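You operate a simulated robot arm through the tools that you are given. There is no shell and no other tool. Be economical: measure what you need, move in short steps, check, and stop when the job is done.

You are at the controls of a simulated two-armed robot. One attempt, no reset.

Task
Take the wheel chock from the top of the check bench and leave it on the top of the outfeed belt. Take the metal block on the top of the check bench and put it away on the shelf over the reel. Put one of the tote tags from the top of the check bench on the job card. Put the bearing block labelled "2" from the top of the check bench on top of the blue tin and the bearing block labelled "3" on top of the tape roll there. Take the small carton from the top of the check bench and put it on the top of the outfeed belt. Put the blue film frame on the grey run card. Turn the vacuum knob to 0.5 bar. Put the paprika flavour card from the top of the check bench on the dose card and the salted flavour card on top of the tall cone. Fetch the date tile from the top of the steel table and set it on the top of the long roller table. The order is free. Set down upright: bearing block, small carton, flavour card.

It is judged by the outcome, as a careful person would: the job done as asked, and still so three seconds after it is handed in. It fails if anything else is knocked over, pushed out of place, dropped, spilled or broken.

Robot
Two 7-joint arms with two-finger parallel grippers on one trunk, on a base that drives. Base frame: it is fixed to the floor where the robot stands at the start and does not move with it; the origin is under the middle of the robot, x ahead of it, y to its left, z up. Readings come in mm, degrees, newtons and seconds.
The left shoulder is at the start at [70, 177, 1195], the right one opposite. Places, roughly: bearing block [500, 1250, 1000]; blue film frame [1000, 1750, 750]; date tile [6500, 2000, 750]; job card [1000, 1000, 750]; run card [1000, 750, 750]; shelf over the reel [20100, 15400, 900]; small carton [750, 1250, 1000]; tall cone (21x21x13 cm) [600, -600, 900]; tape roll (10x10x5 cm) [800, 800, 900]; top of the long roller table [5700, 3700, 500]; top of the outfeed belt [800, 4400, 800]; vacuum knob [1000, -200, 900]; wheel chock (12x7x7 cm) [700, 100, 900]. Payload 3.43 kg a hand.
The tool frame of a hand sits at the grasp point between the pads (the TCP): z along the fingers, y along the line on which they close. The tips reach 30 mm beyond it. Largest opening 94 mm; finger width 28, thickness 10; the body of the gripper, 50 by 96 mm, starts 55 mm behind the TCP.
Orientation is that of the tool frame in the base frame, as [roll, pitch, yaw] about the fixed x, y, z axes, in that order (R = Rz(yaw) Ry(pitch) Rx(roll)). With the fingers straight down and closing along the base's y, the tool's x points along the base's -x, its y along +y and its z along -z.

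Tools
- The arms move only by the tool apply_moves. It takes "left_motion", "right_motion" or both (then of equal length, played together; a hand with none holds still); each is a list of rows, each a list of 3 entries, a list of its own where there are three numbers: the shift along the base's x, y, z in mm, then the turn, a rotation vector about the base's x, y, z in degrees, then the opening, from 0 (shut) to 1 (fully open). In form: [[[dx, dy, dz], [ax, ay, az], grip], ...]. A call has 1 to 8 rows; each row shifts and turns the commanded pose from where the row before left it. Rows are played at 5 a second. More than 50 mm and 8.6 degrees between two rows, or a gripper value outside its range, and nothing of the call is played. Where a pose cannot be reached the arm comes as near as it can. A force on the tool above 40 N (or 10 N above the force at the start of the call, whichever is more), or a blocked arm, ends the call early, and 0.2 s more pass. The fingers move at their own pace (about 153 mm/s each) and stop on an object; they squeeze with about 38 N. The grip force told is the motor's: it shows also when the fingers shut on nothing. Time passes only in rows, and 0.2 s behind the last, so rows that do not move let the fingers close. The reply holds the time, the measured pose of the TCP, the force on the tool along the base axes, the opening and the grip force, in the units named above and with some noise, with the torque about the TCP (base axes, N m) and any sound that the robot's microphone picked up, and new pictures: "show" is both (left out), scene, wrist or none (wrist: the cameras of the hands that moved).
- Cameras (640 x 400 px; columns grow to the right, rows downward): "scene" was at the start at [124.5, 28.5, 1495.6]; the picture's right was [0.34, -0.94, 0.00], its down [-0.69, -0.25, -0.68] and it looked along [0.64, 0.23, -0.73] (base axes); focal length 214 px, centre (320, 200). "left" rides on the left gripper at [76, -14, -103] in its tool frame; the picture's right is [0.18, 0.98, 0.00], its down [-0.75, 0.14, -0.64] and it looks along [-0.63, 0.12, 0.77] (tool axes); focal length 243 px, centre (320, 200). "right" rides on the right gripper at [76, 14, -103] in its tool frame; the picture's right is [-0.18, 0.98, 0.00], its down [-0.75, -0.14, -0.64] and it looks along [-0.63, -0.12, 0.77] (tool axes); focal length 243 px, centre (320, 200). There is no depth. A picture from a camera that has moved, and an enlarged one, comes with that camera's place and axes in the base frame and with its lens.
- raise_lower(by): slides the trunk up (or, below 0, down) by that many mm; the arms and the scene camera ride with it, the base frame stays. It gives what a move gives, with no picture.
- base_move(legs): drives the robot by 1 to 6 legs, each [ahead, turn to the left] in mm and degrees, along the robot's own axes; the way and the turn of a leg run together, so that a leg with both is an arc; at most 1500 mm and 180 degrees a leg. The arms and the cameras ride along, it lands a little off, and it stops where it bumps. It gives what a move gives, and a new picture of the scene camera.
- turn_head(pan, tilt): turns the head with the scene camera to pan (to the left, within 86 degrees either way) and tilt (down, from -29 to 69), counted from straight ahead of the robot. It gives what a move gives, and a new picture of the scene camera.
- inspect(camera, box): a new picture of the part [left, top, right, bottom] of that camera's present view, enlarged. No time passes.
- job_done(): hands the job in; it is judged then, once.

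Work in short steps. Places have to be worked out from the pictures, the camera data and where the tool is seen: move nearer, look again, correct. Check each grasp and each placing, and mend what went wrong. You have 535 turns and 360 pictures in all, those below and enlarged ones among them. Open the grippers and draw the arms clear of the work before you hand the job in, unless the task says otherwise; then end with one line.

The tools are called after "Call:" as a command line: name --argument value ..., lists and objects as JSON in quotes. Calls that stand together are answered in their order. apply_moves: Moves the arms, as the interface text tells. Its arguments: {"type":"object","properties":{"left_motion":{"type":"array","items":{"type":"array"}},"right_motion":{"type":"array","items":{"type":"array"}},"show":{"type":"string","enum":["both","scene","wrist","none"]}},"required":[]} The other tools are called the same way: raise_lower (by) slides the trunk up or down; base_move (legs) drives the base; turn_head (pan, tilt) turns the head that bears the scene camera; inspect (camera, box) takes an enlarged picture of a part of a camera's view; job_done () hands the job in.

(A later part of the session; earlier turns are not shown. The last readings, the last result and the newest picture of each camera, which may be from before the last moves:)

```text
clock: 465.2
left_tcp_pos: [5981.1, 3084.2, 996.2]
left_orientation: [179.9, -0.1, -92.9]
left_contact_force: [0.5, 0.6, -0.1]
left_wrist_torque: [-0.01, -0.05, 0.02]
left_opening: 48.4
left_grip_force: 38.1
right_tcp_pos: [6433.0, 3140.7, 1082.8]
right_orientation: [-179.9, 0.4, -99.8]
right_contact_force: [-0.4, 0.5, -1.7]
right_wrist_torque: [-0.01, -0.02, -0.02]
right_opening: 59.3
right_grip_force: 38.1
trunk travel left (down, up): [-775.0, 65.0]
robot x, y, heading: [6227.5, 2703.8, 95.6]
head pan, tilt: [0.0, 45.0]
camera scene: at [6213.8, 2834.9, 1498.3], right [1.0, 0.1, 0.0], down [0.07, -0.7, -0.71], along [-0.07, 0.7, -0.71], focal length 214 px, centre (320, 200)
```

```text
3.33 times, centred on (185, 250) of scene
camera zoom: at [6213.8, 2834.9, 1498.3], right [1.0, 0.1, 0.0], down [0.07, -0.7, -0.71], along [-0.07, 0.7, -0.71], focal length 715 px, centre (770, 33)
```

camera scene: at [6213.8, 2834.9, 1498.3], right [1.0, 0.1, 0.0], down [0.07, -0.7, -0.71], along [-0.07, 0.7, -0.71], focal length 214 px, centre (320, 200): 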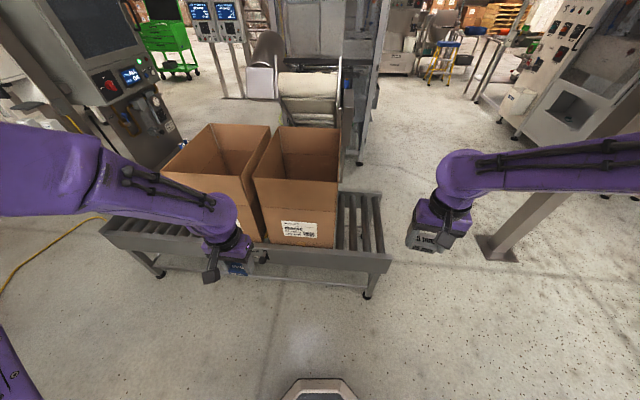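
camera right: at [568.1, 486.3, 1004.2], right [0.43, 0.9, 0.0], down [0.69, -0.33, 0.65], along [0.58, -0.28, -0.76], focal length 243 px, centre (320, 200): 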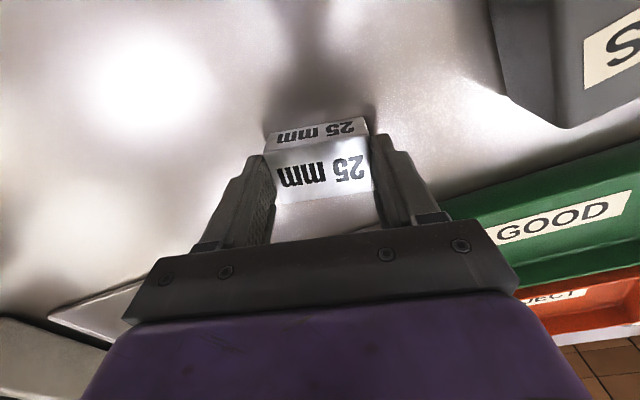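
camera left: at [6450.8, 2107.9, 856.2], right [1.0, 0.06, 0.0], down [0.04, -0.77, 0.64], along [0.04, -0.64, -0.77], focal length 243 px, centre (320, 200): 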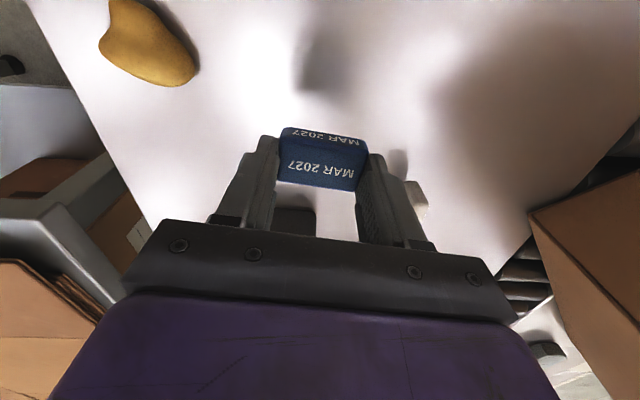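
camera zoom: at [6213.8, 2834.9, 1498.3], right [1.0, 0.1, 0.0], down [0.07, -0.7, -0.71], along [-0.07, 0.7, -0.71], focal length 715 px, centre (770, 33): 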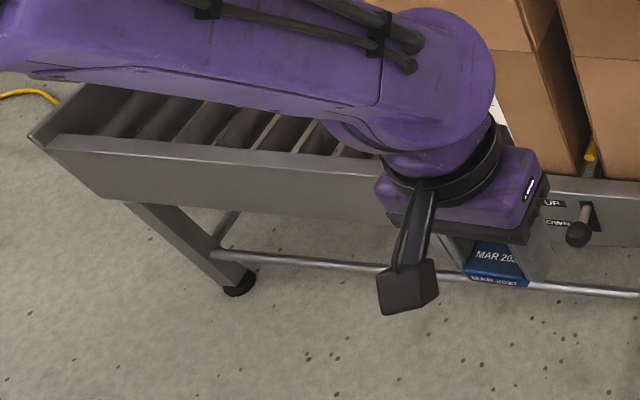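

The gap between rollers is narrower than the tile, so laid across it will nest safely between two rollers. I reposition so that the free right end of the roller table is under the left hand.

Call:
base_move --legs '[[0, -45], [470, 0], [0, 40]]'

Call:
inspect --camera "scene" --box '[150, 170, 350, 320]'

```text
clock: 472.0
left_tcp_pos: [6314.5, 3467.9, 997.4]
left_orientation: [180.0, -0.2, -97.7]
left_contact_force: [-0.1, -0.2, -0.3]
left_wrist_torque: [0.01, 0.01, -0.01]
left_opening: 48.6
left_grip_force: 38.3
right_tcp_pos: [6771.0, 3485.8, 1083.3]
right_orientation: [-179.9, 0.1, -104.6]
right_contact_force: [-0.1, 0.7, -1.2]
right_wrist_torque: [-0.04, 0.03, 0.02]
right_opening: 59.3
right_grip_force: 38.0
trunk travel left (down, up): [-775.0, 65.0]
robot x, y, heading: [6525.9, 3067.1, 90.5]
head pan, tilt: [0.0, 45.0]
camera scene: at [6525.4, 3199.8, 1498.2], right [1.0, 0.01, 0.0], down [0.01, -0.71, -0.71], along [-0.01, 0.71, -0.71], focal length 214 px, centre (320, 200)
```

scene: 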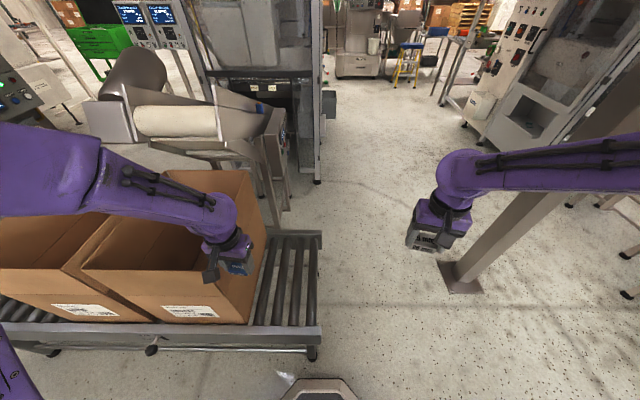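

```text
2.67 times, centred on (250, 245) of scene
camera zoom: at [6525.4, 3199.8, 1498.2], right [1.0, 0.01, 0.0], down [0.01, -0.71, -0.71], along [-0.01, 0.71, -0.71], focal length 572 px, centre (507, 80)
```

zoom: 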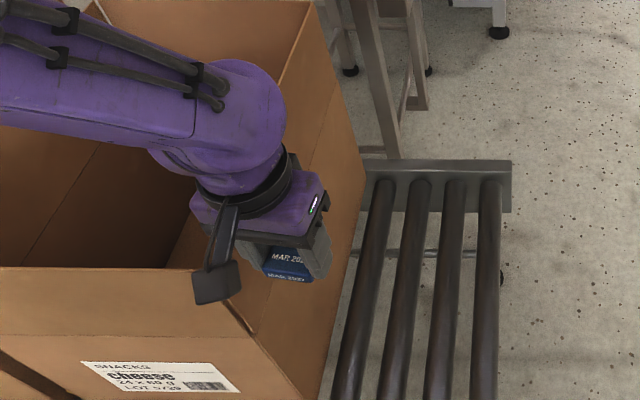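

I'll use the gap between the last two rollers (x ≈ 6439). I bring the tile over it, away from the carton, square it up and lower partly.

Call:
apply_moves --left_motion '[[[45, 15, 0], [0, 0, 4], 0], [[45, 15, 0], [0, 0, 3.7], 0], [[35, 20, 0], [0, 0, 0], 0], [[0, 40, -25], [0, 0, 0], 0], [[0, 30, -40], [0, 0, 0], 0], [[0, 0, -45], [0, 0, 0], 0], [[0, 0, -45], [0, 0, 0], 0], [[0, 0, 0], [0, 0, 0], 0]]'

Call:
inspect --camera "left" --box '[180, 0, 460, 200]'

```text
clock: 473.8
left_tcp_pos: [6439.2, 3588.0, 843.9]
left_orientation: [-179.9, -0.1, -90.0]
left_contact_force: [-0.3, 0.3, -1.0]
left_wrist_torque: [0.03, 0.04, -0.02]
left_opening: 48.7
left_grip_force: 38.0
right_tcp_pos: [6769.6, 3486.3, 1084.1]
right_orientation: [-180.0, 0.2, -104.6]
right_contact_force: [0.1, 0.1, -1.7]
right_wrist_torque: [0.0, 0.01, 0.01]
right_opening: 59.4
right_grip_force: 38.2
trunk travel left (down, up): [-775.0, 65.0]
robot x, y, heading: [6528.7, 3067.7, 90.9]
head pan, tilt: [0.0, 45.0]
camera scene: at [6525.1, 3199.3, 1498.3], right [1.0, 0.01, 0.0], down [0.01, -0.71, -0.71], along [-0.01, 0.71, -0.71], focal length 214 px, centre (320, 200)
camera left: at [6452.2, 3511.8, 946.2], right [-0.98, -0.18, 0.0], down [-0.14, 0.75, 0.64], along [-0.12, 0.63, -0.77], focal length 243 px, centre (320, 200)
```

scene: 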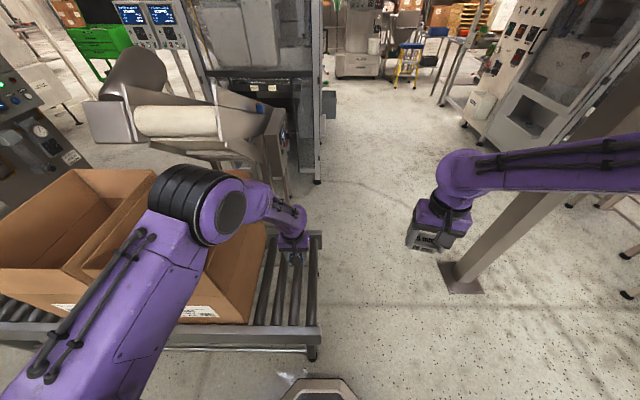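
left: 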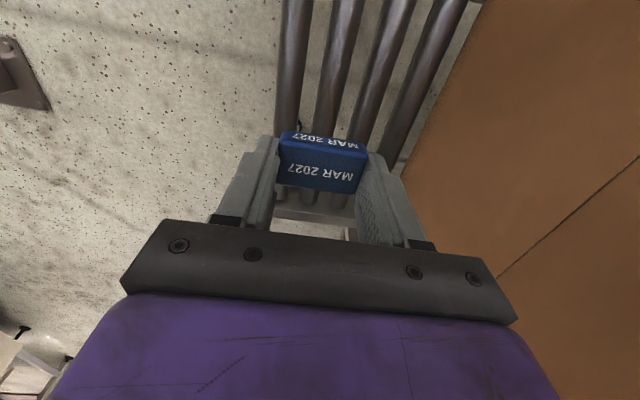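

```text
2.00 times, centred on (320, 100) of left
camera zoom: at [6452.2, 3511.8, 946.2], right [-0.98, -0.18, 0.0], down [-0.14, 0.75, 0.64], along [-0.12, 0.63, -0.77], focal length 485 px, centre (320, 400)
```

zoom: 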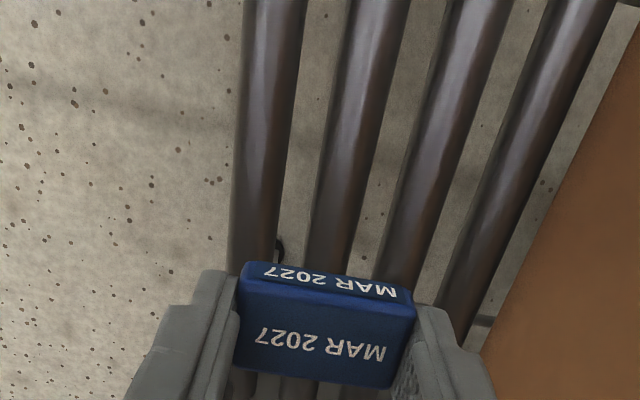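

The gap centre is x ≈ 6441. I lower toward the rollers.

Call:
apply_moves --left_motion '[[[2, 0, -45], [0, 0, 0], 0], [[0, 0, -45], [0, 0, 0], 0], [[0, 0, -45], [0, 0, 0], 0], [[0, 0, -45], [0, 0, 0], 0], [[0, 0, -45], [0, 0, 0], 0], [[0, 0, -25], [0, 0, 0], 0], [[0, 0, 0], [0, 0, 0], 0]]'

Call:
inspect --camera "left" --box '[220, 60, 420, 220]'

Call:
inspect --camera "scene" --box '[230, 220, 350, 350]'

```text
clock: 475.4
left_tcp_pos: [6433.2, 3581.9, 597.8]
left_orientation: [179.9, -0.1, -90.0]
left_contact_force: [0.2, -1.0, -1.1]
left_wrist_torque: [0.03, -0.02, -0.01]
left_opening: 48.5
left_grip_force: 38.1
left hand out of reach, approached as far as the arm can: row 6
right_tcp_pos: [6769.5, 3485.6, 1082.9]
right_orientation: [-179.9, 0.2, -104.6]
right_contact_force: [0.5, -0.6, -1.2]
right_wrist_torque: [-0.04, 0.03, 0.0]
right_opening: 59.0
right_grip_force: 38.2
trunk travel left (down, up): [-775.0, 65.0]
robot x, y, heading: [6525.6, 3065.2, 90.5]
head pan, tilt: [0.0, 45.0]
camera scene: at [6525.5, 3200.1, 1498.2], right [1.0, 0.01, 0.0], down [0.01, -0.71, -0.71], along [-0.01, 0.71, -0.71], focal length 214 px, centre (320, 200)
camera left: at [6445.4, 3505.9, 700.2], right [-0.98, -0.18, 0.0], down [-0.14, 0.76, 0.64], along [-0.12, 0.63, -0.77], focal length 243 px, centre (320, 200)
```

scene: 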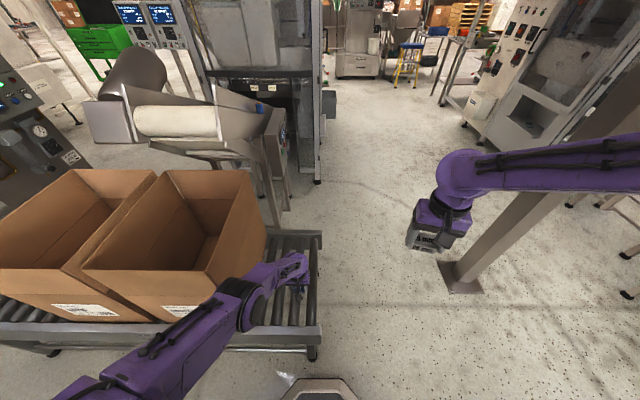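
left: 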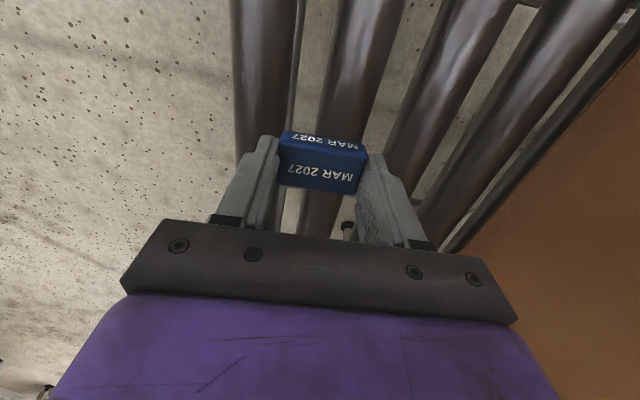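

```text
2.50 times, centred on (320, 140) of left
camera zoom: at [6445.4, 3505.9, 700.2], right [-0.98, -0.18, 0.0], down [-0.14, 0.76, 0.64], along [-0.12, 0.63, -0.77], focal length 606 px, centre (320, 350)
```

zoom: 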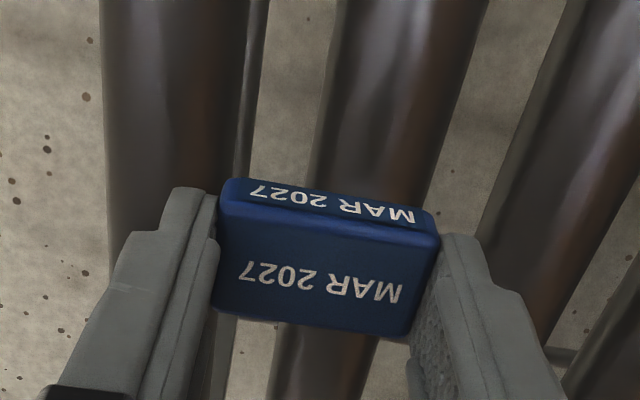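

```text
3.08 times, centred on (290, 285) of scene
camera zoom: at [6525.5, 3200.1, 1498.2], right [1.0, 0.01, 0.0], down [0.01, -0.71, -0.71], along [-0.01, 0.71, -0.71], focal length 660 px, centre (412, -62)
```

zoom: 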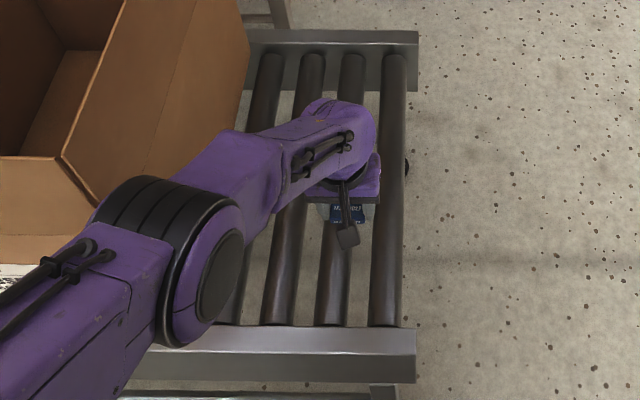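

The arm is at its low reach limit. I raise the hand, lower the trunk by 250 and then continue down.

Call:
apply_moves --left_motion '[[[4, -10, 45], [0, 0, 0], 0], [[0, -10, 45], [0, 0, 0], 0], [[0, 0, 45], [0, 0, 0], 0], [[0, 0, 45], [0, 0, 0], 0], [[0, 0, 45], [0, 0, 0], 0]]' --show "none"

Call:
raise_lower --by -220

Call:
inspect --camera "scene" --box '[0, 0, 640, 400]'

Call:
inspect --camera "left" --box '[220, 60, 420, 220]'

```text
clock: 476.6
left_tcp_pos: [6436.3, 3560.7, 822.8]
left_orientation: [180.0, -0.1, -90.1]
left_contact_force: [0.1, 0.8, 0.6]
left_wrist_torque: [0.01, -0.01, 0.02]
left_opening: 48.6
left_grip_force: 37.7
right_tcp_pos: [6769.8, 3485.5, 1084.8]
right_orientation: [-179.9, 0.4, -104.6]
right_contact_force: [0.7, 0.2, -2.5]
right_wrist_torque: [0.02, 0.01, -0.01]
right_opening: 59.1
right_grip_force: 38.3
trunk travel left (down, up): [-775.0, 65.0]
robot x, y, heading: [6526.1, 3063.6, 90.5]
head pan, tilt: [0.0, 45.0]
```

```text
clock: 478.9
left_tcp_pos: [6436.1, 3561.9, 603.0]
left_orientation: [180.0, -0.1, -89.9]
left_contact_force: [0.7, 0.2, 0.4]
left_wrist_torque: [-0.02, -0.03, -0.01]
left_opening: 48.8
left_grip_force: 37.9
right_tcp_pos: [6769.9, 3486.2, 864.7]
right_orientation: [-179.9, 0.2, -104.6]
right_contact_force: [-0.6, -1.4, -0.8]
right_wrist_torque: [-0.05, 0.02, -0.02]
right_opening: 59.3
right_grip_force: 37.4
trunk travel left (down, up): [-555.0, 285.0]
robot x, y, heading: [6527.7, 3065.9, 90.3]
head pan, tilt: [0.0, 45.0]
```

```text
1.00 times, centred on (320, 200) of scene
camera zoom: at [6525.0, 3199.6, 1278.3], right [1.0, 0.01, 0.0], down [0.01, -0.71, -0.71], along [-0.01, 0.71, -0.71], focal length 214 px, centre (320, 200)
```

zoom: 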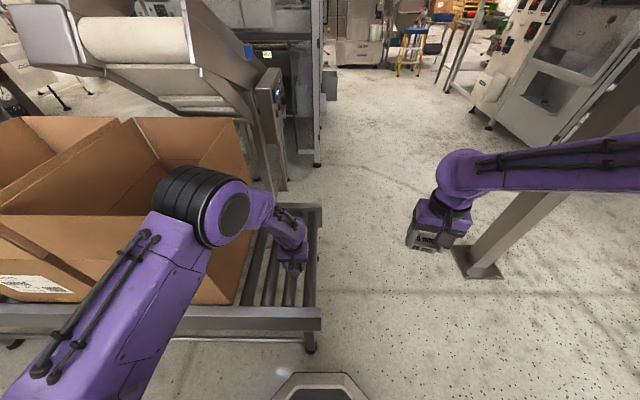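

```text
2.50 times, centred on (320, 140) of left
camera zoom: at [6449.2, 3485.7, 705.9], right [-0.98, -0.18, 0.0], down [-0.14, 0.75, 0.64], along [-0.12, 0.63, -0.77], focal length 606 px, centre (320, 350)
```

zoom: 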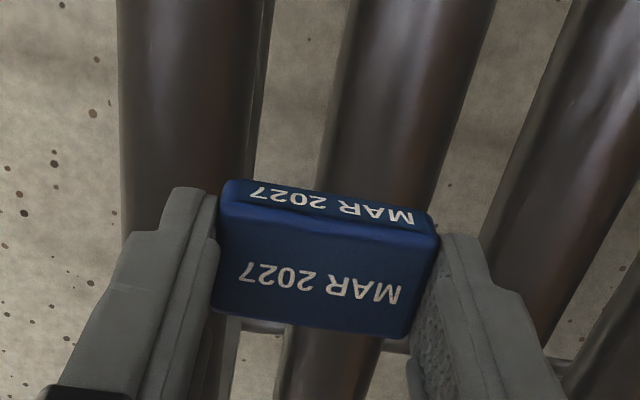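

Gap centre x ≈ 6443. I correct +7 and lower in steps.

Call:
apply_moves --left_motion '[[[7, 0, -20], [0, 0, 0], 0], [[0, 0, -25], [0, 0, 0], 0], [[0, 0, -6], [0, 0, 0], 0], [[0, 0, -4], [0, 0, 0], 0], [[0, 0, 0], [0, 0, 0], 0]]' --show "none"

Call:
inspect --camera "left" --box '[220, 60, 420, 220]'

```text
clock: 480.1
left_tcp_pos: [6443.6, 3561.2, 547.4]
left_orientation: [-180.0, -0.1, -90.0]
left_contact_force: [0.5, 0.6, 0.0]
left_wrist_torque: [0.01, 0.03, 0.0]
left_opening: 48.4
left_grip_force: 37.8
right_tcp_pos: [6770.0, 3486.3, 863.0]
right_orientation: [-179.9, 0.2, -104.6]
right_contact_force: [0.6, 0.2, -1.4]
right_wrist_torque: [-0.06, 0.01, 0.01]
right_opening: 59.3
right_grip_force: 37.9
trunk travel left (down, up): [-555.0, 285.0]
robot x, y, heading: [6524.5, 3066.4, 90.4]
head pan, tilt: [0.0, 45.0]
```

```text
2.50 times, centred on (320, 140) of left
camera zoom: at [6456.1, 3485.5, 650.5], right [-0.98, -0.18, 0.0], down [-0.14, 0.75, 0.64], along [-0.12, 0.63, -0.77], focal length 606 px, centre (320, 350)
```

zoom: 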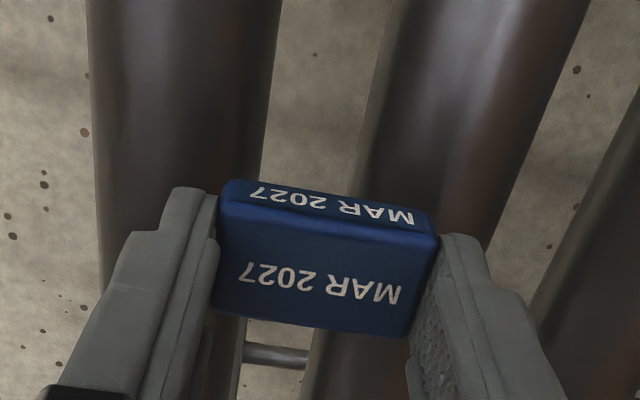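

Slight +4 correction; continue lowering to contact.

Call:
apply_moves --left_motion '[[[4, 0, -3], [0, 0, 0], 0], [[0, 0, -3], [0, 0, 0], 0], [[0, 0, -3], [0, 0, 0], 0], [[0, 0, 0], [0, 0, 0], 0]]' --show "none"

Call:
apply_moves --left_motion '[[[0, 0, -3], [0, 0, 0], 0], [[0, 0, -3], [0, 0, 0], 0], [[0, 0, -3], [0, 0, 0], 0], [[0, 0, 0], [0, 0, 0], 0]]' --show "wrist"

```text
clock: 481.1
left_tcp_pos: [6446.9, 3561.3, 538.7]
left_orientation: [-179.9, -0.1, -90.0]
left_contact_force: [-1.1, 0.1, 0.3]
left_wrist_torque: [0.01, -0.01, 0.01]
left_opening: 48.6
left_grip_force: 38.2
right_tcp_pos: [6770.6, 3486.8, 862.8]
right_orientation: [-179.8, 0.2, -104.6]
right_contact_force: [0.0, 0.1, -2.1]
right_wrist_torque: [0.03, -0.01, 0.02]
right_opening: 59.1
right_grip_force: 38.7
trunk travel left (down, up): [-555.0, 285.0]
robot x, y, heading: [6530.2, 3069.8, 90.9]
head pan, tilt: [0.0, 45.0]
```

```text
clock: 482.1
left_tcp_pos: [6447.2, 3562.8, 530.7]
left_orientation: [-179.9, 0.0, -90.0]
left_contact_force: [-0.4, 0.1, 6.2]
left_wrist_torque: [0.09, 0.0, 0.0]
left_opening: 48.7
left_grip_force: 38.0
right_tcp_pos: [6769.1, 3485.2, 864.0]
right_orientation: [-179.8, 0.4, -104.6]
right_contact_force: [-0.6, -0.1, -2.2]
right_wrist_torque: [-0.05, 0.04, 0.03]
right_opening: 59.4
right_grip_force: 38.1
trunk travel left (down, up): [-555.0, 285.0]
robot x, y, heading: [6525.5, 3069.8, 90.6]
head pan, tilt: [0.0, 45.0]
camera left: at [6459.9, 3485.8, 633.0], right [-0.98, -0.18, 0.0], down [-0.14, 0.75, 0.64], along [-0.12, 0.63, -0.77], focal length 243 px, centre (320, 200)
```

left: 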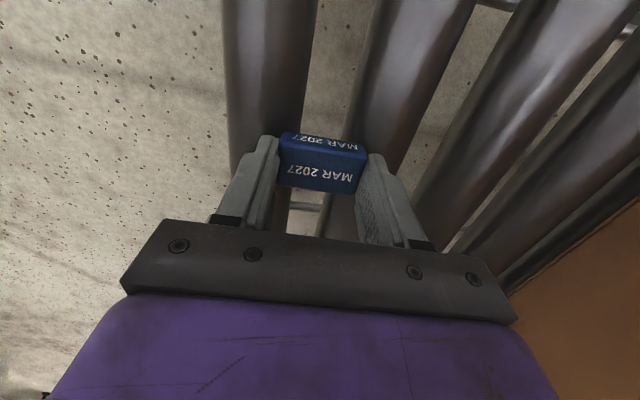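

Finger tips/tile touch the rollers. I raise 1 mm and open gently.

Call:
apply_moves --left_motion '[[[0, 0, 2], [0, 0, 0], 0], [[0, 0, 0], [0, 0, 0], 0.62], [[0, 0, 0], [0, 0, 0], 0.62], [[0, 0, 15], [0, 0, 0], 0.7], [[0, 0, 35], [0, 0, 0], 0.7], [[0, 0, 45], [0, 0, 0], 0.7], [[0, 0, 0], [0, 0, 0], 0.7]]' --show "wrist"

Call:
inspect --camera "left" --box '[220, 20, 420, 180]'

```text
clock: 483.7
left_tcp_pos: [6447.7, 3562.4, 626.9]
left_orientation: [-179.9, -0.3, -90.1]
left_contact_force: [0.2, 0.6, 0.2]
left_wrist_torque: [-0.05, -0.03, -0.04]
left_opening: 65.8
left_grip_force: 0.2
right_tcp_pos: [6769.6, 3487.4, 862.4]
right_orientation: [-179.8, 0.2, -104.6]
right_contact_force: [-0.3, 0.2, -1.8]
right_wrist_torque: [-0.06, 0.02, 0.02]
right_opening: 59.2
right_grip_force: 38.1
trunk travel left (down, up): [-555.0, 285.0]
robot x, y, heading: [6526.8, 3066.7, 90.8]
head pan, tilt: [0.0, 45.0]
camera left: at [6460.3, 3486.4, 730.1], right [-0.98, -0.18, 0.0], down [-0.14, 0.76, 0.64], along [-0.12, 0.63, -0.77], focal length 243 px, centre (320, 200)
```

left: 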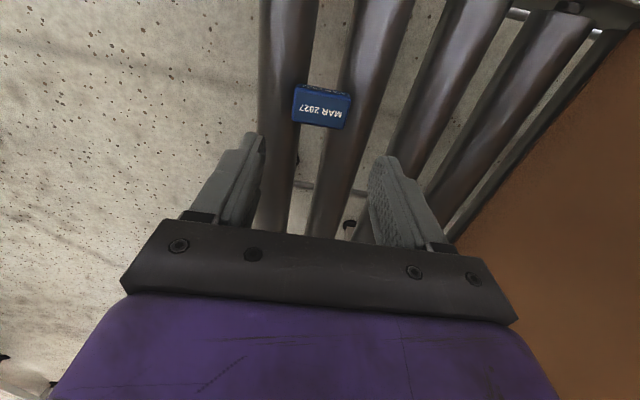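

```text
2.50 times, centred on (320, 100) of left
camera zoom: at [6460.3, 3486.4, 730.1], right [-0.98, -0.18, 0.0], down [-0.14, 0.76, 0.64], along [-0.12, 0.63, -0.77], focal length 606 px, centre (320, 450)
```

zoom: 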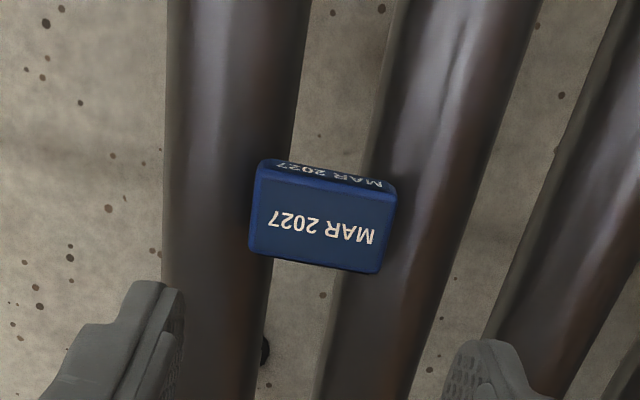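

The tile nests securely across two rollers. I lift clear, raise the trunk and tuck.

Call:
apply_moves --left_motion '[[[0, 0, 45], [0, 0, 0], 0.7], [[0, 0, 45], [0, 0, 0], 0.7], [[0, -20, 45], [0, 0, 0], 0.7], [[-10, -40, 25], [0, 0, 0], 0.7], [[-20, -40, 0], [0, 0, 0], 0.7], [[-20, -30, 0], [0, 0, 0], 0.7]]' --show "none"

Call:
raise_lower --by 220

Call:
base_move --legs '[[-350, 0], [0, -45]]'

Call:
turn_head --pan 0 --tilt 12

```text
clock: 485.1
left_tcp_pos: [6397.4, 3430.4, 786.9]
left_orientation: [-179.9, 0.1, -90.1]
left_contact_force: [-0.1, -0.4, -0.4]
left_wrist_torque: [-0.02, 0.0, 0.03]
left_opening: 65.8
left_grip_force: 0.0
right_tcp_pos: [6770.1, 3485.1, 864.0]
right_orientation: [-179.7, 0.3, -104.6]
right_contact_force: [0.2, 0.3, -2.0]
right_wrist_torque: [-0.02, 0.01, -0.01]
right_opening: 59.5
right_grip_force: 37.7
trunk travel left (down, up): [-555.0, 285.0]
robot x, y, heading: [6523.2, 3064.3, 90.5]
head pan, tilt: [0.0, 45.0]
```

```text
clock: 487.4
left_tcp_pos: [6396.9, 3432.2, 1006.5]
left_orientation: [180.0, 0.0, -90.0]
left_contact_force: [-0.3, 0.0, -0.4]
left_wrist_torque: [0.02, 0.0, -0.01]
left_opening: 66.0
left_grip_force: 0.1
right_tcp_pos: [6768.9, 3486.2, 1082.8]
right_orientation: [-179.9, 0.2, -104.6]
right_contact_force: [-0.1, -0.1, -1.3]
right_wrist_torque: [0.01, 0.0, -0.03]
right_opening: 59.7
right_grip_force: 37.6
trunk travel left (down, up): [-775.0, 65.0]
robot x, y, heading: [6529.4, 3072.5, 90.7]
head pan, tilt: [0.0, 45.0]
```

```text
clock: 491.8
left_tcp_pos: [6698.4, 3066.8, 1006.1]
left_orientation: [-179.9, -0.2, -135.5]
left_contact_force: [0.2, 0.9, 0.7]
left_wrist_torque: [-0.01, 0.02, 0.01]
left_opening: 66.0
left_grip_force: 0.1
right_tcp_pos: [6998.5, 2839.6, 1083.1]
right_orientation: [-179.7, 0.1, -150.0]
right_contact_force: [0.1, 1.0, -1.8]
right_wrist_torque: [0.0, 0.01, -0.01]
right_opening: 59.1
right_grip_force: 37.4
trunk travel left (down, up): [-775.0, 65.0]
robot x, y, heading: [6530.0, 2718.2, 45.3]
head pan, tilt: [0.0, 45.0]
camera scene: at [6622.0, 2812.3, 1498.2], right [0.71, -0.7, 0.0], down [-0.5, -0.5, -0.71], along [0.5, 0.5, -0.71], focal length 214 px, centre (320, 200)
```

scene: 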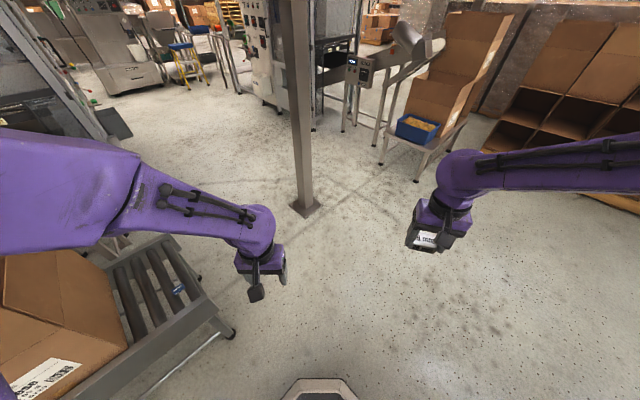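

```text
clock: 492.8
left_tcp_pos: [6699.3, 3066.0, 1007.8]
left_orientation: [179.9, -0.2, -135.4]
left_contact_force: [0.2, 0.9, 0.3]
left_wrist_torque: [0.01, -0.04, 0.02]
left_opening: 65.8
left_grip_force: 0.1
right_tcp_pos: [6999.5, 2839.5, 1083.8]
right_orientation: [-179.8, 0.2, -150.0]
right_contact_force: [-0.3, -0.2, -0.7]
right_wrist_torque: [-0.02, -0.01, -0.02]
right_opening: 59.1
right_grip_force: 37.8
trunk travel left (down, up): [-775.0, 65.0]
robot x, y, heading: [6532.6, 2716.2, 45.2]
head pan, tilt: [0.0, 12.0]
camera scene: at [6630.5, 2820.6, 1549.8], right [0.71, -0.7, 0.0], down [-0.15, -0.15, -0.98], along [0.69, 0.69, -0.21], focal length 214 px, centre (320, 200)
```

scene: 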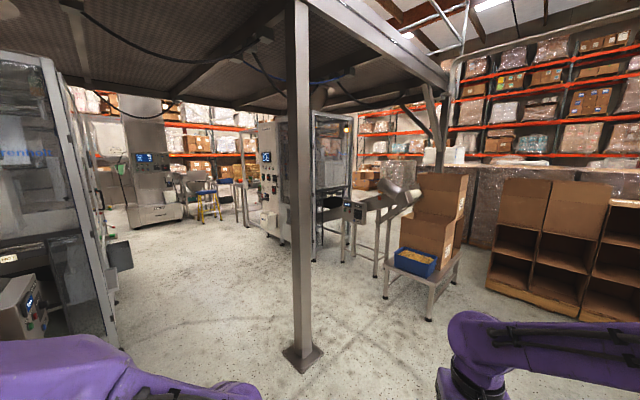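

Now to find the way to the shelf over the reel, far at [20100, 15400]. I look around.

Call:
turn_head --pan 45 --tilt 5

Call:
turn_head --pan -45 --tilt 5

```text
clock: 493.9
left_tcp_pos: [6698.5, 3065.8, 1006.5]
left_orientation: [-180.0, -0.1, -135.5]
left_contact_force: [-0.4, -0.1, 0.0]
left_wrist_torque: [0.0, -0.02, 0.01]
left_opening: 65.9
left_grip_force: 0.1
right_tcp_pos: [6998.5, 2839.4, 1082.1]
right_orientation: [-179.9, 0.3, -149.9]
right_contact_force: [0.2, 0.4, -1.6]
right_wrist_torque: [-0.02, 0.03, -0.02]
right_opening: 59.1
right_grip_force: 38.0
trunk travel left (down, up): [-775.0, 65.0]
robot x, y, heading: [6527.5, 2719.8, 45.2]
head pan, tilt: [45.0, 5.0]
camera scene: at [6564.7, 2846.2, 1561.3], right [1.0, 0.0, 0.0], down [0.0, -0.09, -1.0], along [0.0, 1.0, -0.09], focal length 214 px, centre (320, 200)
```

scene: 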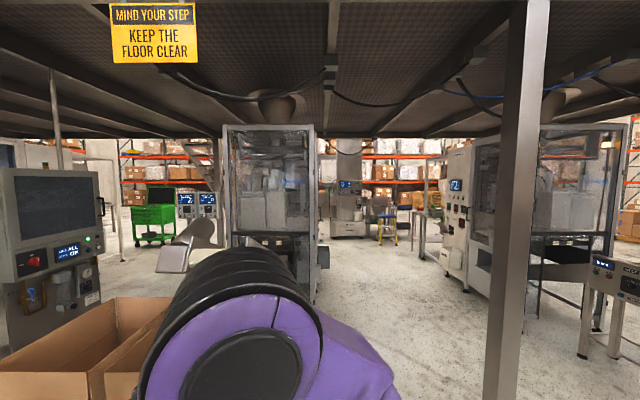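

```text
clock: 495.5
left_tcp_pos: [6698.4, 3065.9, 1006.6]
left_orientation: [-180.0, -0.1, -135.4]
left_contact_force: [0.5, -0.2, 0.3]
left_wrist_torque: [0.02, -0.01, -0.01]
left_opening: 65.8
left_grip_force: 0.1
right_tcp_pos: [6998.6, 2839.4, 1083.8]
right_orientation: [-179.7, 0.3, -149.9]
right_contact_force: [0.0, -0.3, -1.0]
right_wrist_torque: [-0.02, -0.01, 0.04]
right_opening: 59.4
right_grip_force: 38.4
trunk travel left (down, up): [-775.0, 65.0]
robot x, y, heading: [6531.4, 2717.7, 44.9]
head pan, tilt: [-45.0, 5.0]
camera scene: at [6656.7, 2754.8, 1561.2], right [0.0, -1.0, 0.0], down [-0.09, 0.0, -1.0], along [1.0, 0.0, -0.09], focal length 214 px, centre (320, 200)
```

scene: 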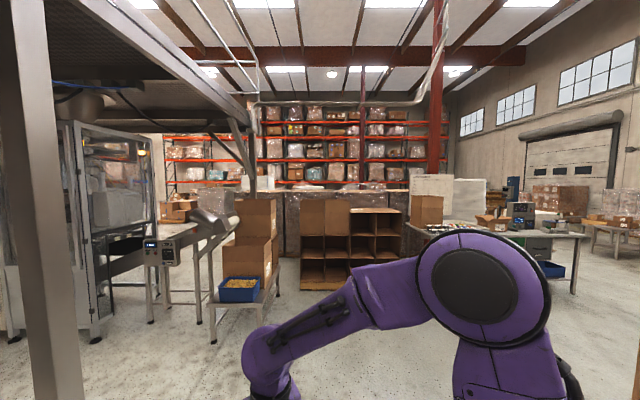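

Call:
inspect --camera "scene" --box '[140, 120, 460, 300]'

Call:
turn_head --pan 0 --tilt 2

Call:
inspect --camera "scene" --box '[130, 140, 480, 300]'

```text
2.00 times, centred on (300, 210) of scene
camera zoom: at [6656.7, 2754.8, 1561.2], right [0.0, -1.0, 0.0], down [-0.09, 0.0, -1.0], along [1.0, 0.0, -0.09], focal length 429 px, centre (360, 180)
```

zoom: 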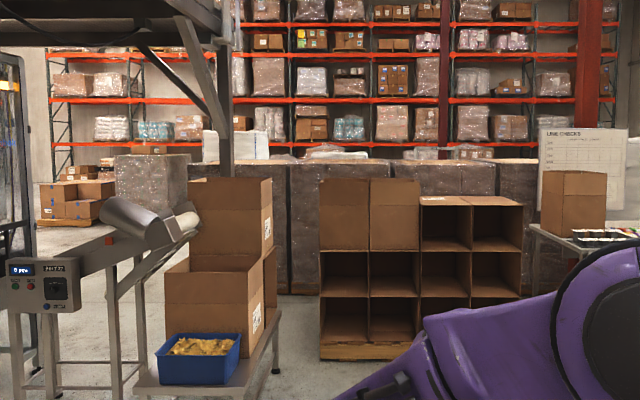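

```text
clock: 496.7
left_tcp_pos: [6698.4, 3066.7, 1007.8]
left_orientation: [-180.0, -0.2, -135.4]
left_contact_force: [-0.2, 0.0, 0.7]
left_wrist_torque: [-0.03, -0.02, -0.01]
left_opening: 66.0
left_grip_force: 0.0
right_tcp_pos: [7000.0, 2839.6, 1083.2]
right_orientation: [-179.8, 0.2, -150.1]
right_contact_force: [-0.4, 0.5, -1.4]
right_wrist_torque: [0.01, 0.01, -0.03]
right_opening: 59.1
right_grip_force: 37.6
trunk travel left (down, up): [-775.0, 65.0]
robot x, y, heading: [6526.8, 2715.6, 44.8]
head pan, tilt: [0.0, 2.0]
camera scene: at [6629.0, 2818.7, 1566.0], right [0.71, -0.7, 0.0], down [-0.03, -0.02, -1.0], along [0.7, 0.71, -0.04], focal length 214 px, centre (320, 200)
```

scene: 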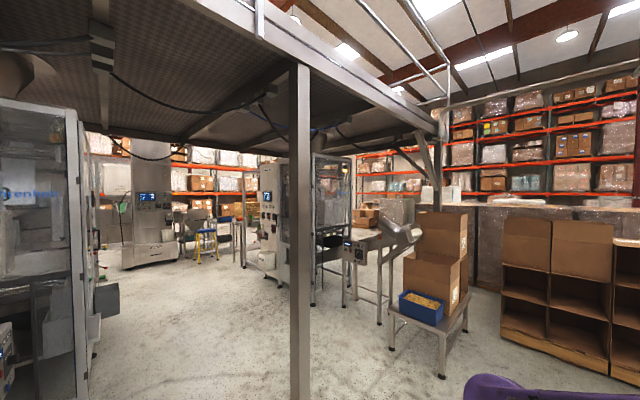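

```text
1.83 times, centred on (305, 220) of scene
camera zoom: at [6629.0, 2818.7, 1566.0], right [0.71, -0.7, 0.0], down [-0.03, -0.02, -1.0], along [0.7, 0.71, -0.04], focal length 392 px, centre (347, 163)
```

zoom: 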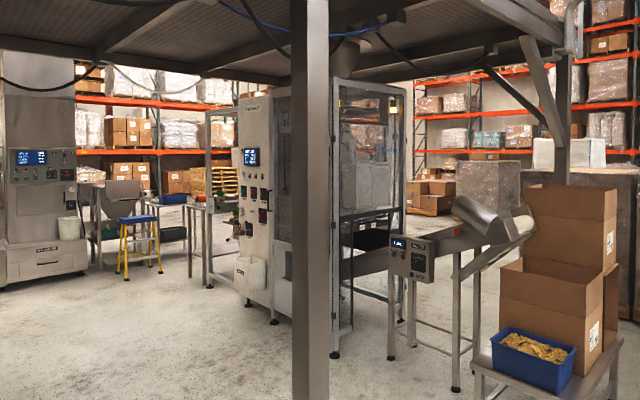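

The hall is large; the way leads between the roller table and the mezzanine column, then up the aisle between the machines.

Call:
base_move --legs '[[580, 0], [0, 45]]'

Call:
turn_head --pan 0 --tilt 18

```text
clock: 502.0
left_tcp_pos: [6808.5, 3491.6, 1006.1]
left_orientation: [180.0, -0.1, -90.3]
left_contact_force: [-0.2, -0.5, -0.3]
left_wrist_torque: [0.02, -0.01, -0.02]
left_opening: 65.7
left_grip_force: 0.1
right_tcp_pos: [7181.1, 3544.1, 1082.4]
right_orientation: [-179.7, 0.2, -105.0]
right_contact_force: [-0.5, -0.5, -2.2]
right_wrist_torque: [-0.04, 0.04, -0.04]
right_opening: 59.3
right_grip_force: 37.3
trunk travel left (down, up): [-775.0, 65.0]
robot x, y, heading: [6933.2, 3122.3, 90.3]
head pan, tilt: [0.0, 2.0]
camera scene: at [6935.4, 3268.2, 1566.0], right [1.0, 0.0, 0.0], down [0.0, -0.04, -1.0], along [0.0, 1.0, -0.04], focal length 214 px, centre (320, 200)
```

scene: 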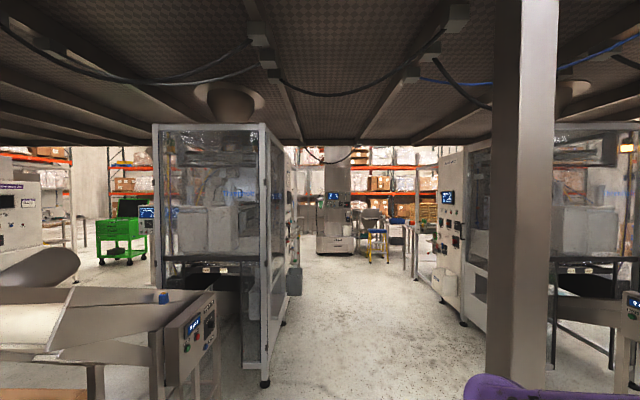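

```text
clock: 502.8
left_tcp_pos: [6808.6, 3492.3, 1006.3]
left_orientation: [-179.9, -0.1, -90.3]
left_contact_force: [-0.4, -0.4, 0.2]
left_wrist_torque: [0.0, 0.01, -0.03]
left_opening: 65.7
left_grip_force: 0.0
right_tcp_pos: [7181.7, 3543.6, 1082.0]
right_orientation: [-179.9, 0.2, -104.9]
right_contact_force: [0.6, 0.6, -1.8]
right_wrist_torque: [0.0, 0.0, 0.01]
right_opening: 59.2
right_grip_force: 37.7
trunk travel left (down, up): [-775.0, 65.0]
robot x, y, heading: [6937.9, 3125.4, 90.3]
head pan, tilt: [0.0, 18.0]
camera scene: at [6934.6, 3270.7, 1540.2], right [1.0, 0.0, 0.0], down [0.0, -0.31, -0.95], along [0.0, 0.95, -0.31], focal length 214 px, centre (320, 200)
```

scene: 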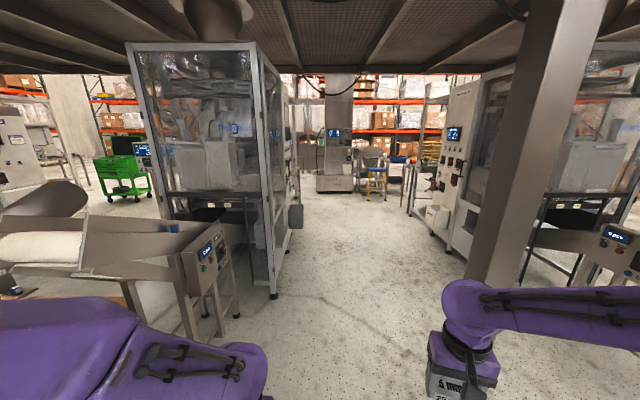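

I go straight past the column, then veer right into the middle of the aisle.

Call:
base_move --legs '[[1300, 0], [0, -45], [700, 0], [0, 45], [1500, 0]]'

Call:
turn_head --pan -40 --tilt 10

```text
clock: 524.0
left_tcp_pos: [7298.6, 6786.4, 1007.0]
left_orientation: [180.0, 0.0, -90.1]
left_contact_force: [-0.5, 0.2, 0.4]
left_wrist_torque: [-0.02, -0.03, 0.01]
left_opening: 65.9
left_grip_force: 0.0
right_tcp_pos: [7670.5, 6840.0, 1082.7]
right_orientation: [-179.8, 0.3, -104.6]
right_contact_force: [0.1, 0.2, -1.4]
right_wrist_torque: [-0.02, -0.01, -0.02]
right_opening: 59.2
right_grip_force: 37.6
trunk travel left (down, up): [-775.0, 65.0]
robot x, y, heading: [7430.3, 6423.0, 90.7]
head pan, tilt: [0.0, 18.0]
camera scene: at [7426.2, 6565.3, 1540.2], right [1.0, 0.01, 0.0], down [0.0, -0.31, -0.95], along [-0.01, 0.95, -0.31], focal length 214 px, centre (320, 200)
```

scene: 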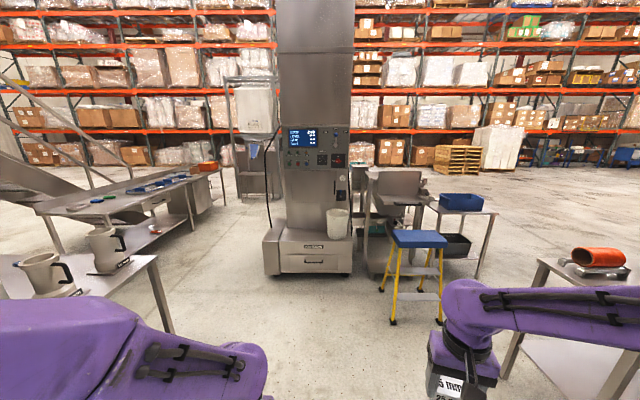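

```text
clock: 525.0
left_tcp_pos: [7298.4, 6786.4, 1007.8]
left_orientation: [-180.0, -0.1, -90.1]
left_contact_force: [0.1, 0.3, 0.4]
left_wrist_torque: [-0.03, 0.0, 0.01]
left_opening: 65.6
left_grip_force: 0.1
right_tcp_pos: [7670.7, 6839.5, 1084.2]
right_orientation: [-179.8, 0.2, -104.7]
right_contact_force: [-0.1, -0.5, -1.2]
right_wrist_torque: [-0.01, 0.04, -0.01]
right_opening: 59.2
right_grip_force: 38.1
trunk travel left (down, up): [-775.0, 65.0]
robot x, y, heading: [7428.5, 6423.2, 90.5]
head pan, tilt: [-40.0, 10.0]
camera scene: at [7486.1, 6544.1, 1553.2], right [0.77, -0.64, 0.0], down [-0.11, -0.13, -0.98], along [0.63, 0.76, -0.17], focal length 214 px, centre (320, 200)
```

scene: 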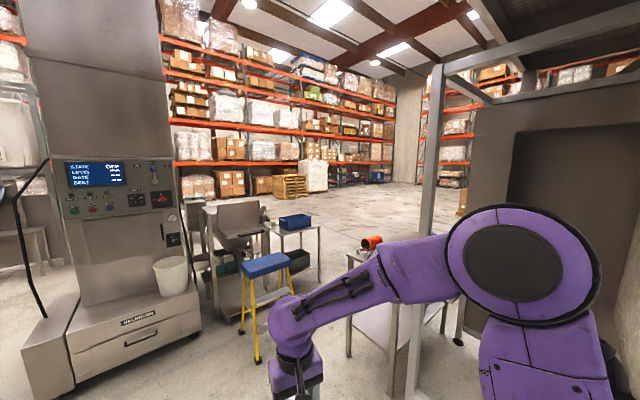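

Call:
inspect --camera "scene" --box '[190, 170, 470, 380]'

```text
1.90 times, centred on (330, 275) of scene
camera zoom: at [7486.1, 6544.1, 1553.2], right [0.77, -0.64, 0.0], down [-0.11, -0.13, -0.98], along [0.63, 0.76, -0.17], focal length 408 px, centre (301, 57)
```

zoom: 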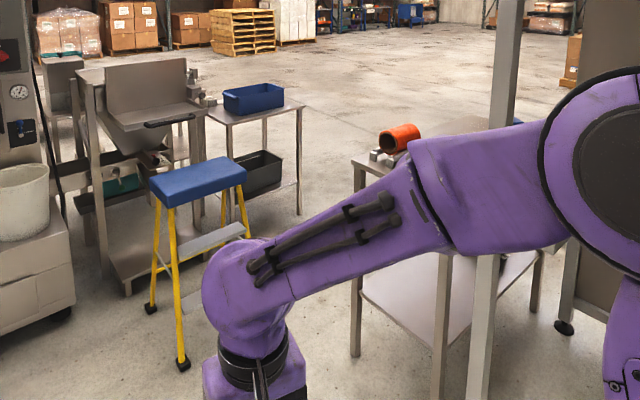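

There is a passage to the right between the step-stool and the low table. I go to its mouth and look again.

Call:
base_move --legs '[[0, -26], [1080, 0], [0, -24]]'

Call:
turn_head --pan 0 --tilt 35

```text
clock: 533.2
left_tcp_pos: [8098.1, 7731.8, 1006.2]
left_orientation: [180.0, -0.1, -140.6]
left_contact_force: [0.2, -0.4, -0.3]
left_wrist_torque: [0.0, -0.04, 0.01]
left_opening: 65.7
left_grip_force: 0.0
right_tcp_pos: [8376.7, 7478.3, 1082.7]
right_orientation: [-179.7, 0.2, -155.2]
right_contact_force: [-0.1, 0.8, -2.6]
right_wrist_torque: [0.0, 0.03, 0.0]
right_opening: 59.1
right_grip_force: 38.3
trunk travel left (down, up): [-775.0, 65.0]
robot x, y, heading: [7901.8, 7400.2, 40.2]
head pan, tilt: [-40.0, 10.0]
camera scene: at [8029.2, 7433.0, 1553.2], right [0.0, -1.0, 0.0], down [-0.17, 0.0, -0.98], along [0.98, 0.0, -0.17], focal length 214 px, centre (320, 200)
```

scene: 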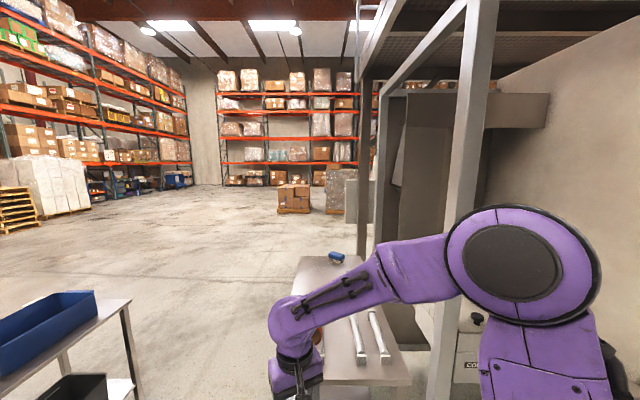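

```text
clock: 534.2
left_tcp_pos: [8098.1, 7730.7, 1006.0]
left_orientation: [-180.0, -0.1, -140.5]
left_contact_force: [-0.8, -0.1, -0.7]
left_wrist_torque: [0.0, 0.0, 0.02]
left_opening: 65.7
left_grip_force: 0.1
right_tcp_pos: [8376.4, 7478.8, 1084.3]
right_orientation: [-179.6, 0.2, -155.3]
right_contact_force: [0.3, 0.2, -1.8]
right_wrist_torque: [-0.01, 0.04, 0.01]
right_opening: 59.5
right_grip_force: 38.4
trunk travel left (down, up): [-775.0, 65.0]
robot x, y, heading: [7898.3, 7397.3, 39.8]
head pan, tilt: [0.0, 35.0]
camera scene: at [8003.8, 7489.1, 1513.1], right [0.64, -0.77, 0.0], down [-0.44, -0.37, -0.82], along [0.63, 0.53, -0.57], focal length 214 px, centre (320, 200)
```

scene: 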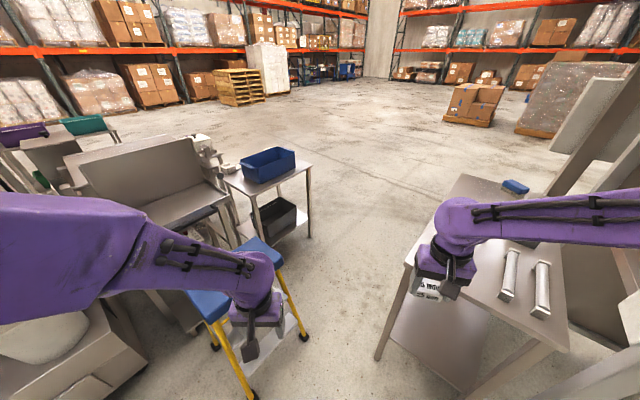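

That gap is only about 470 mm — too narrow. I try the other side, west of the machine.

Call:
base_move --legs '[[0, 120], [1000, 0], [0, -25]]'

```text
clock: 545.7
left_tcp_pos: [6617.6, 7939.8, 1006.6]
left_orientation: [179.9, 0.0, -46.9]
left_contact_force: [-0.6, -1.1, -0.4]
left_wrist_torque: [-0.04, 0.01, 0.03]
left_opening: 65.9
left_grip_force: 0.2
right_tcp_pos: [6853.8, 8233.9, 1083.0]
right_orientation: [-179.7, 0.2, -61.4]
right_contact_force: [-0.4, -0.4, -1.3]
right_wrist_torque: [-0.02, 0.05, -0.02]
right_opening: 59.2
right_grip_force: 38.3
trunk travel left (down, up): [-775.0, 65.0]
robot x, y, heading: [6962.7, 7761.4, 134.0]
head pan, tilt: [0.0, 35.0]
camera scene: at [6867.1, 7862.5, 1513.0], right [0.72, 0.69, 0.0], down [0.4, -0.41, -0.82], along [-0.57, 0.59, -0.57], focal length 214 px, centre (320, 200)
```

scene: 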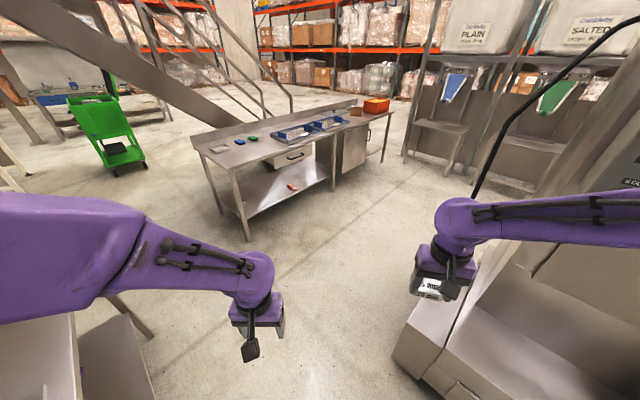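

Call:
turn_head --pan 40 --tilt 25

```text
clock: 546.7
left_tcp_pos: [6619.0, 7938.9, 1007.1]
left_orientation: [180.0, -0.1, -46.9]
left_contact_force: [-0.1, -0.2, -0.1]
left_wrist_torque: [-0.04, 0.01, -0.04]
left_opening: 65.8
left_grip_force: 0.1
right_tcp_pos: [6853.2, 8234.0, 1082.4]
right_orientation: [-179.7, 0.1, -61.5]
right_contact_force: [-0.5, -0.7, -1.4]
right_wrist_torque: [-0.04, 0.01, -0.03]
right_opening: 59.3
right_grip_force: 38.1
trunk travel left (down, up): [-775.0, 65.0]
robot x, y, heading: [6963.8, 7760.2, 134.0]
head pan, tilt: [40.0, 25.0]
camera scene: at [6836.7, 7809.0, 1528.8], right [0.11, 0.99, 0.0], down [0.42, -0.05, -0.91], along [-0.9, 0.1, -0.42], focal length 214 px, centre (320, 200)
```

scene: 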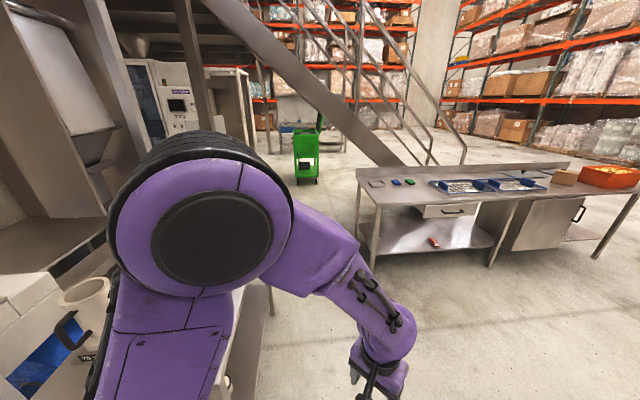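

West of here there is room: between the jug table and the long table, then north between the stairs and the long table. I take that.

Call:
base_move --legs '[[0, 25], [710, 0], [0, 21], [1500, 0], [1000, 0], [0, -90]]'

Call:
turn_head --pan 0 --tilt 18

```text
clock: 558.6
left_tcp_pos: [4642.8, 7907.6, 1011.5]
left_orientation: [-180.0, 0.6, -1.2]
left_contact_force: [0.1, 0.0, 0.2]
left_wrist_torque: [0.0, 0.01, -0.01]
left_opening: 65.8
left_grip_force: 0.0
right_tcp_pos: [4604.0, 8280.2, 1082.7]
right_orientation: [-179.4, -0.2, -15.5]
right_contact_force: [-0.6, -0.4, -1.8]
right_wrist_torque: [0.0, -0.02, -0.03]
right_opening: 59.3
right_grip_force: 37.6
trunk travel left (down, up): [-775.0, 65.0]
robot x, y, heading: [4997.3, 8029.5, 179.4]
head pan, tilt: [40.0, 25.0]
stopped in leg 4: the robot was blocked; the commanded pose is now the measured one
camera scene: at [4893.9, 7973.5, 1530.5], right [-0.63, 0.78, 0.01], down [0.32, 0.27, -0.91], along [-0.71, -0.57, -0.41], focal length 214 px, centre (320, 200)
```

scene: 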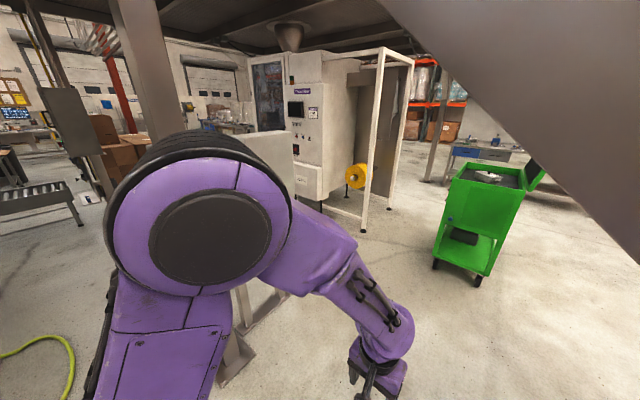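

```text
clock: 559.7
left_tcp_pos: [4643.8, 7906.4, 1012.9]
left_orientation: [180.0, 0.7, -1.1]
left_contact_force: [-0.3, -0.6, -0.1]
left_wrist_torque: [0.04, 0.03, 0.0]
left_opening: 65.8
left_grip_force: 0.1
right_tcp_pos: [4603.1, 8281.2, 1082.4]
right_orientation: [-179.4, -0.2, -15.5]
right_contact_force: [0.2, 0.9, -1.7]
right_wrist_torque: [-0.01, -0.05, 0.02]
right_opening: 59.1
right_grip_force: 38.2
trunk travel left (down, up): [-775.0, 65.0]
robot x, y, heading: [4996.8, 8031.5, 179.2]
head pan, tilt: [0.0, 18.0]
camera scene: at [4873.0, 8032.4, 1542.0], right [0.01, 1.0, 0.0], down [0.3, 0.0, -0.95], along [-0.95, 0.01, -0.3], focal length 214 px, centre (320, 200)
```

scene: 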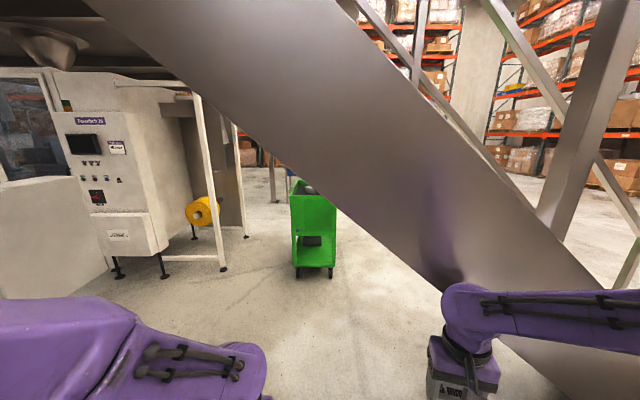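

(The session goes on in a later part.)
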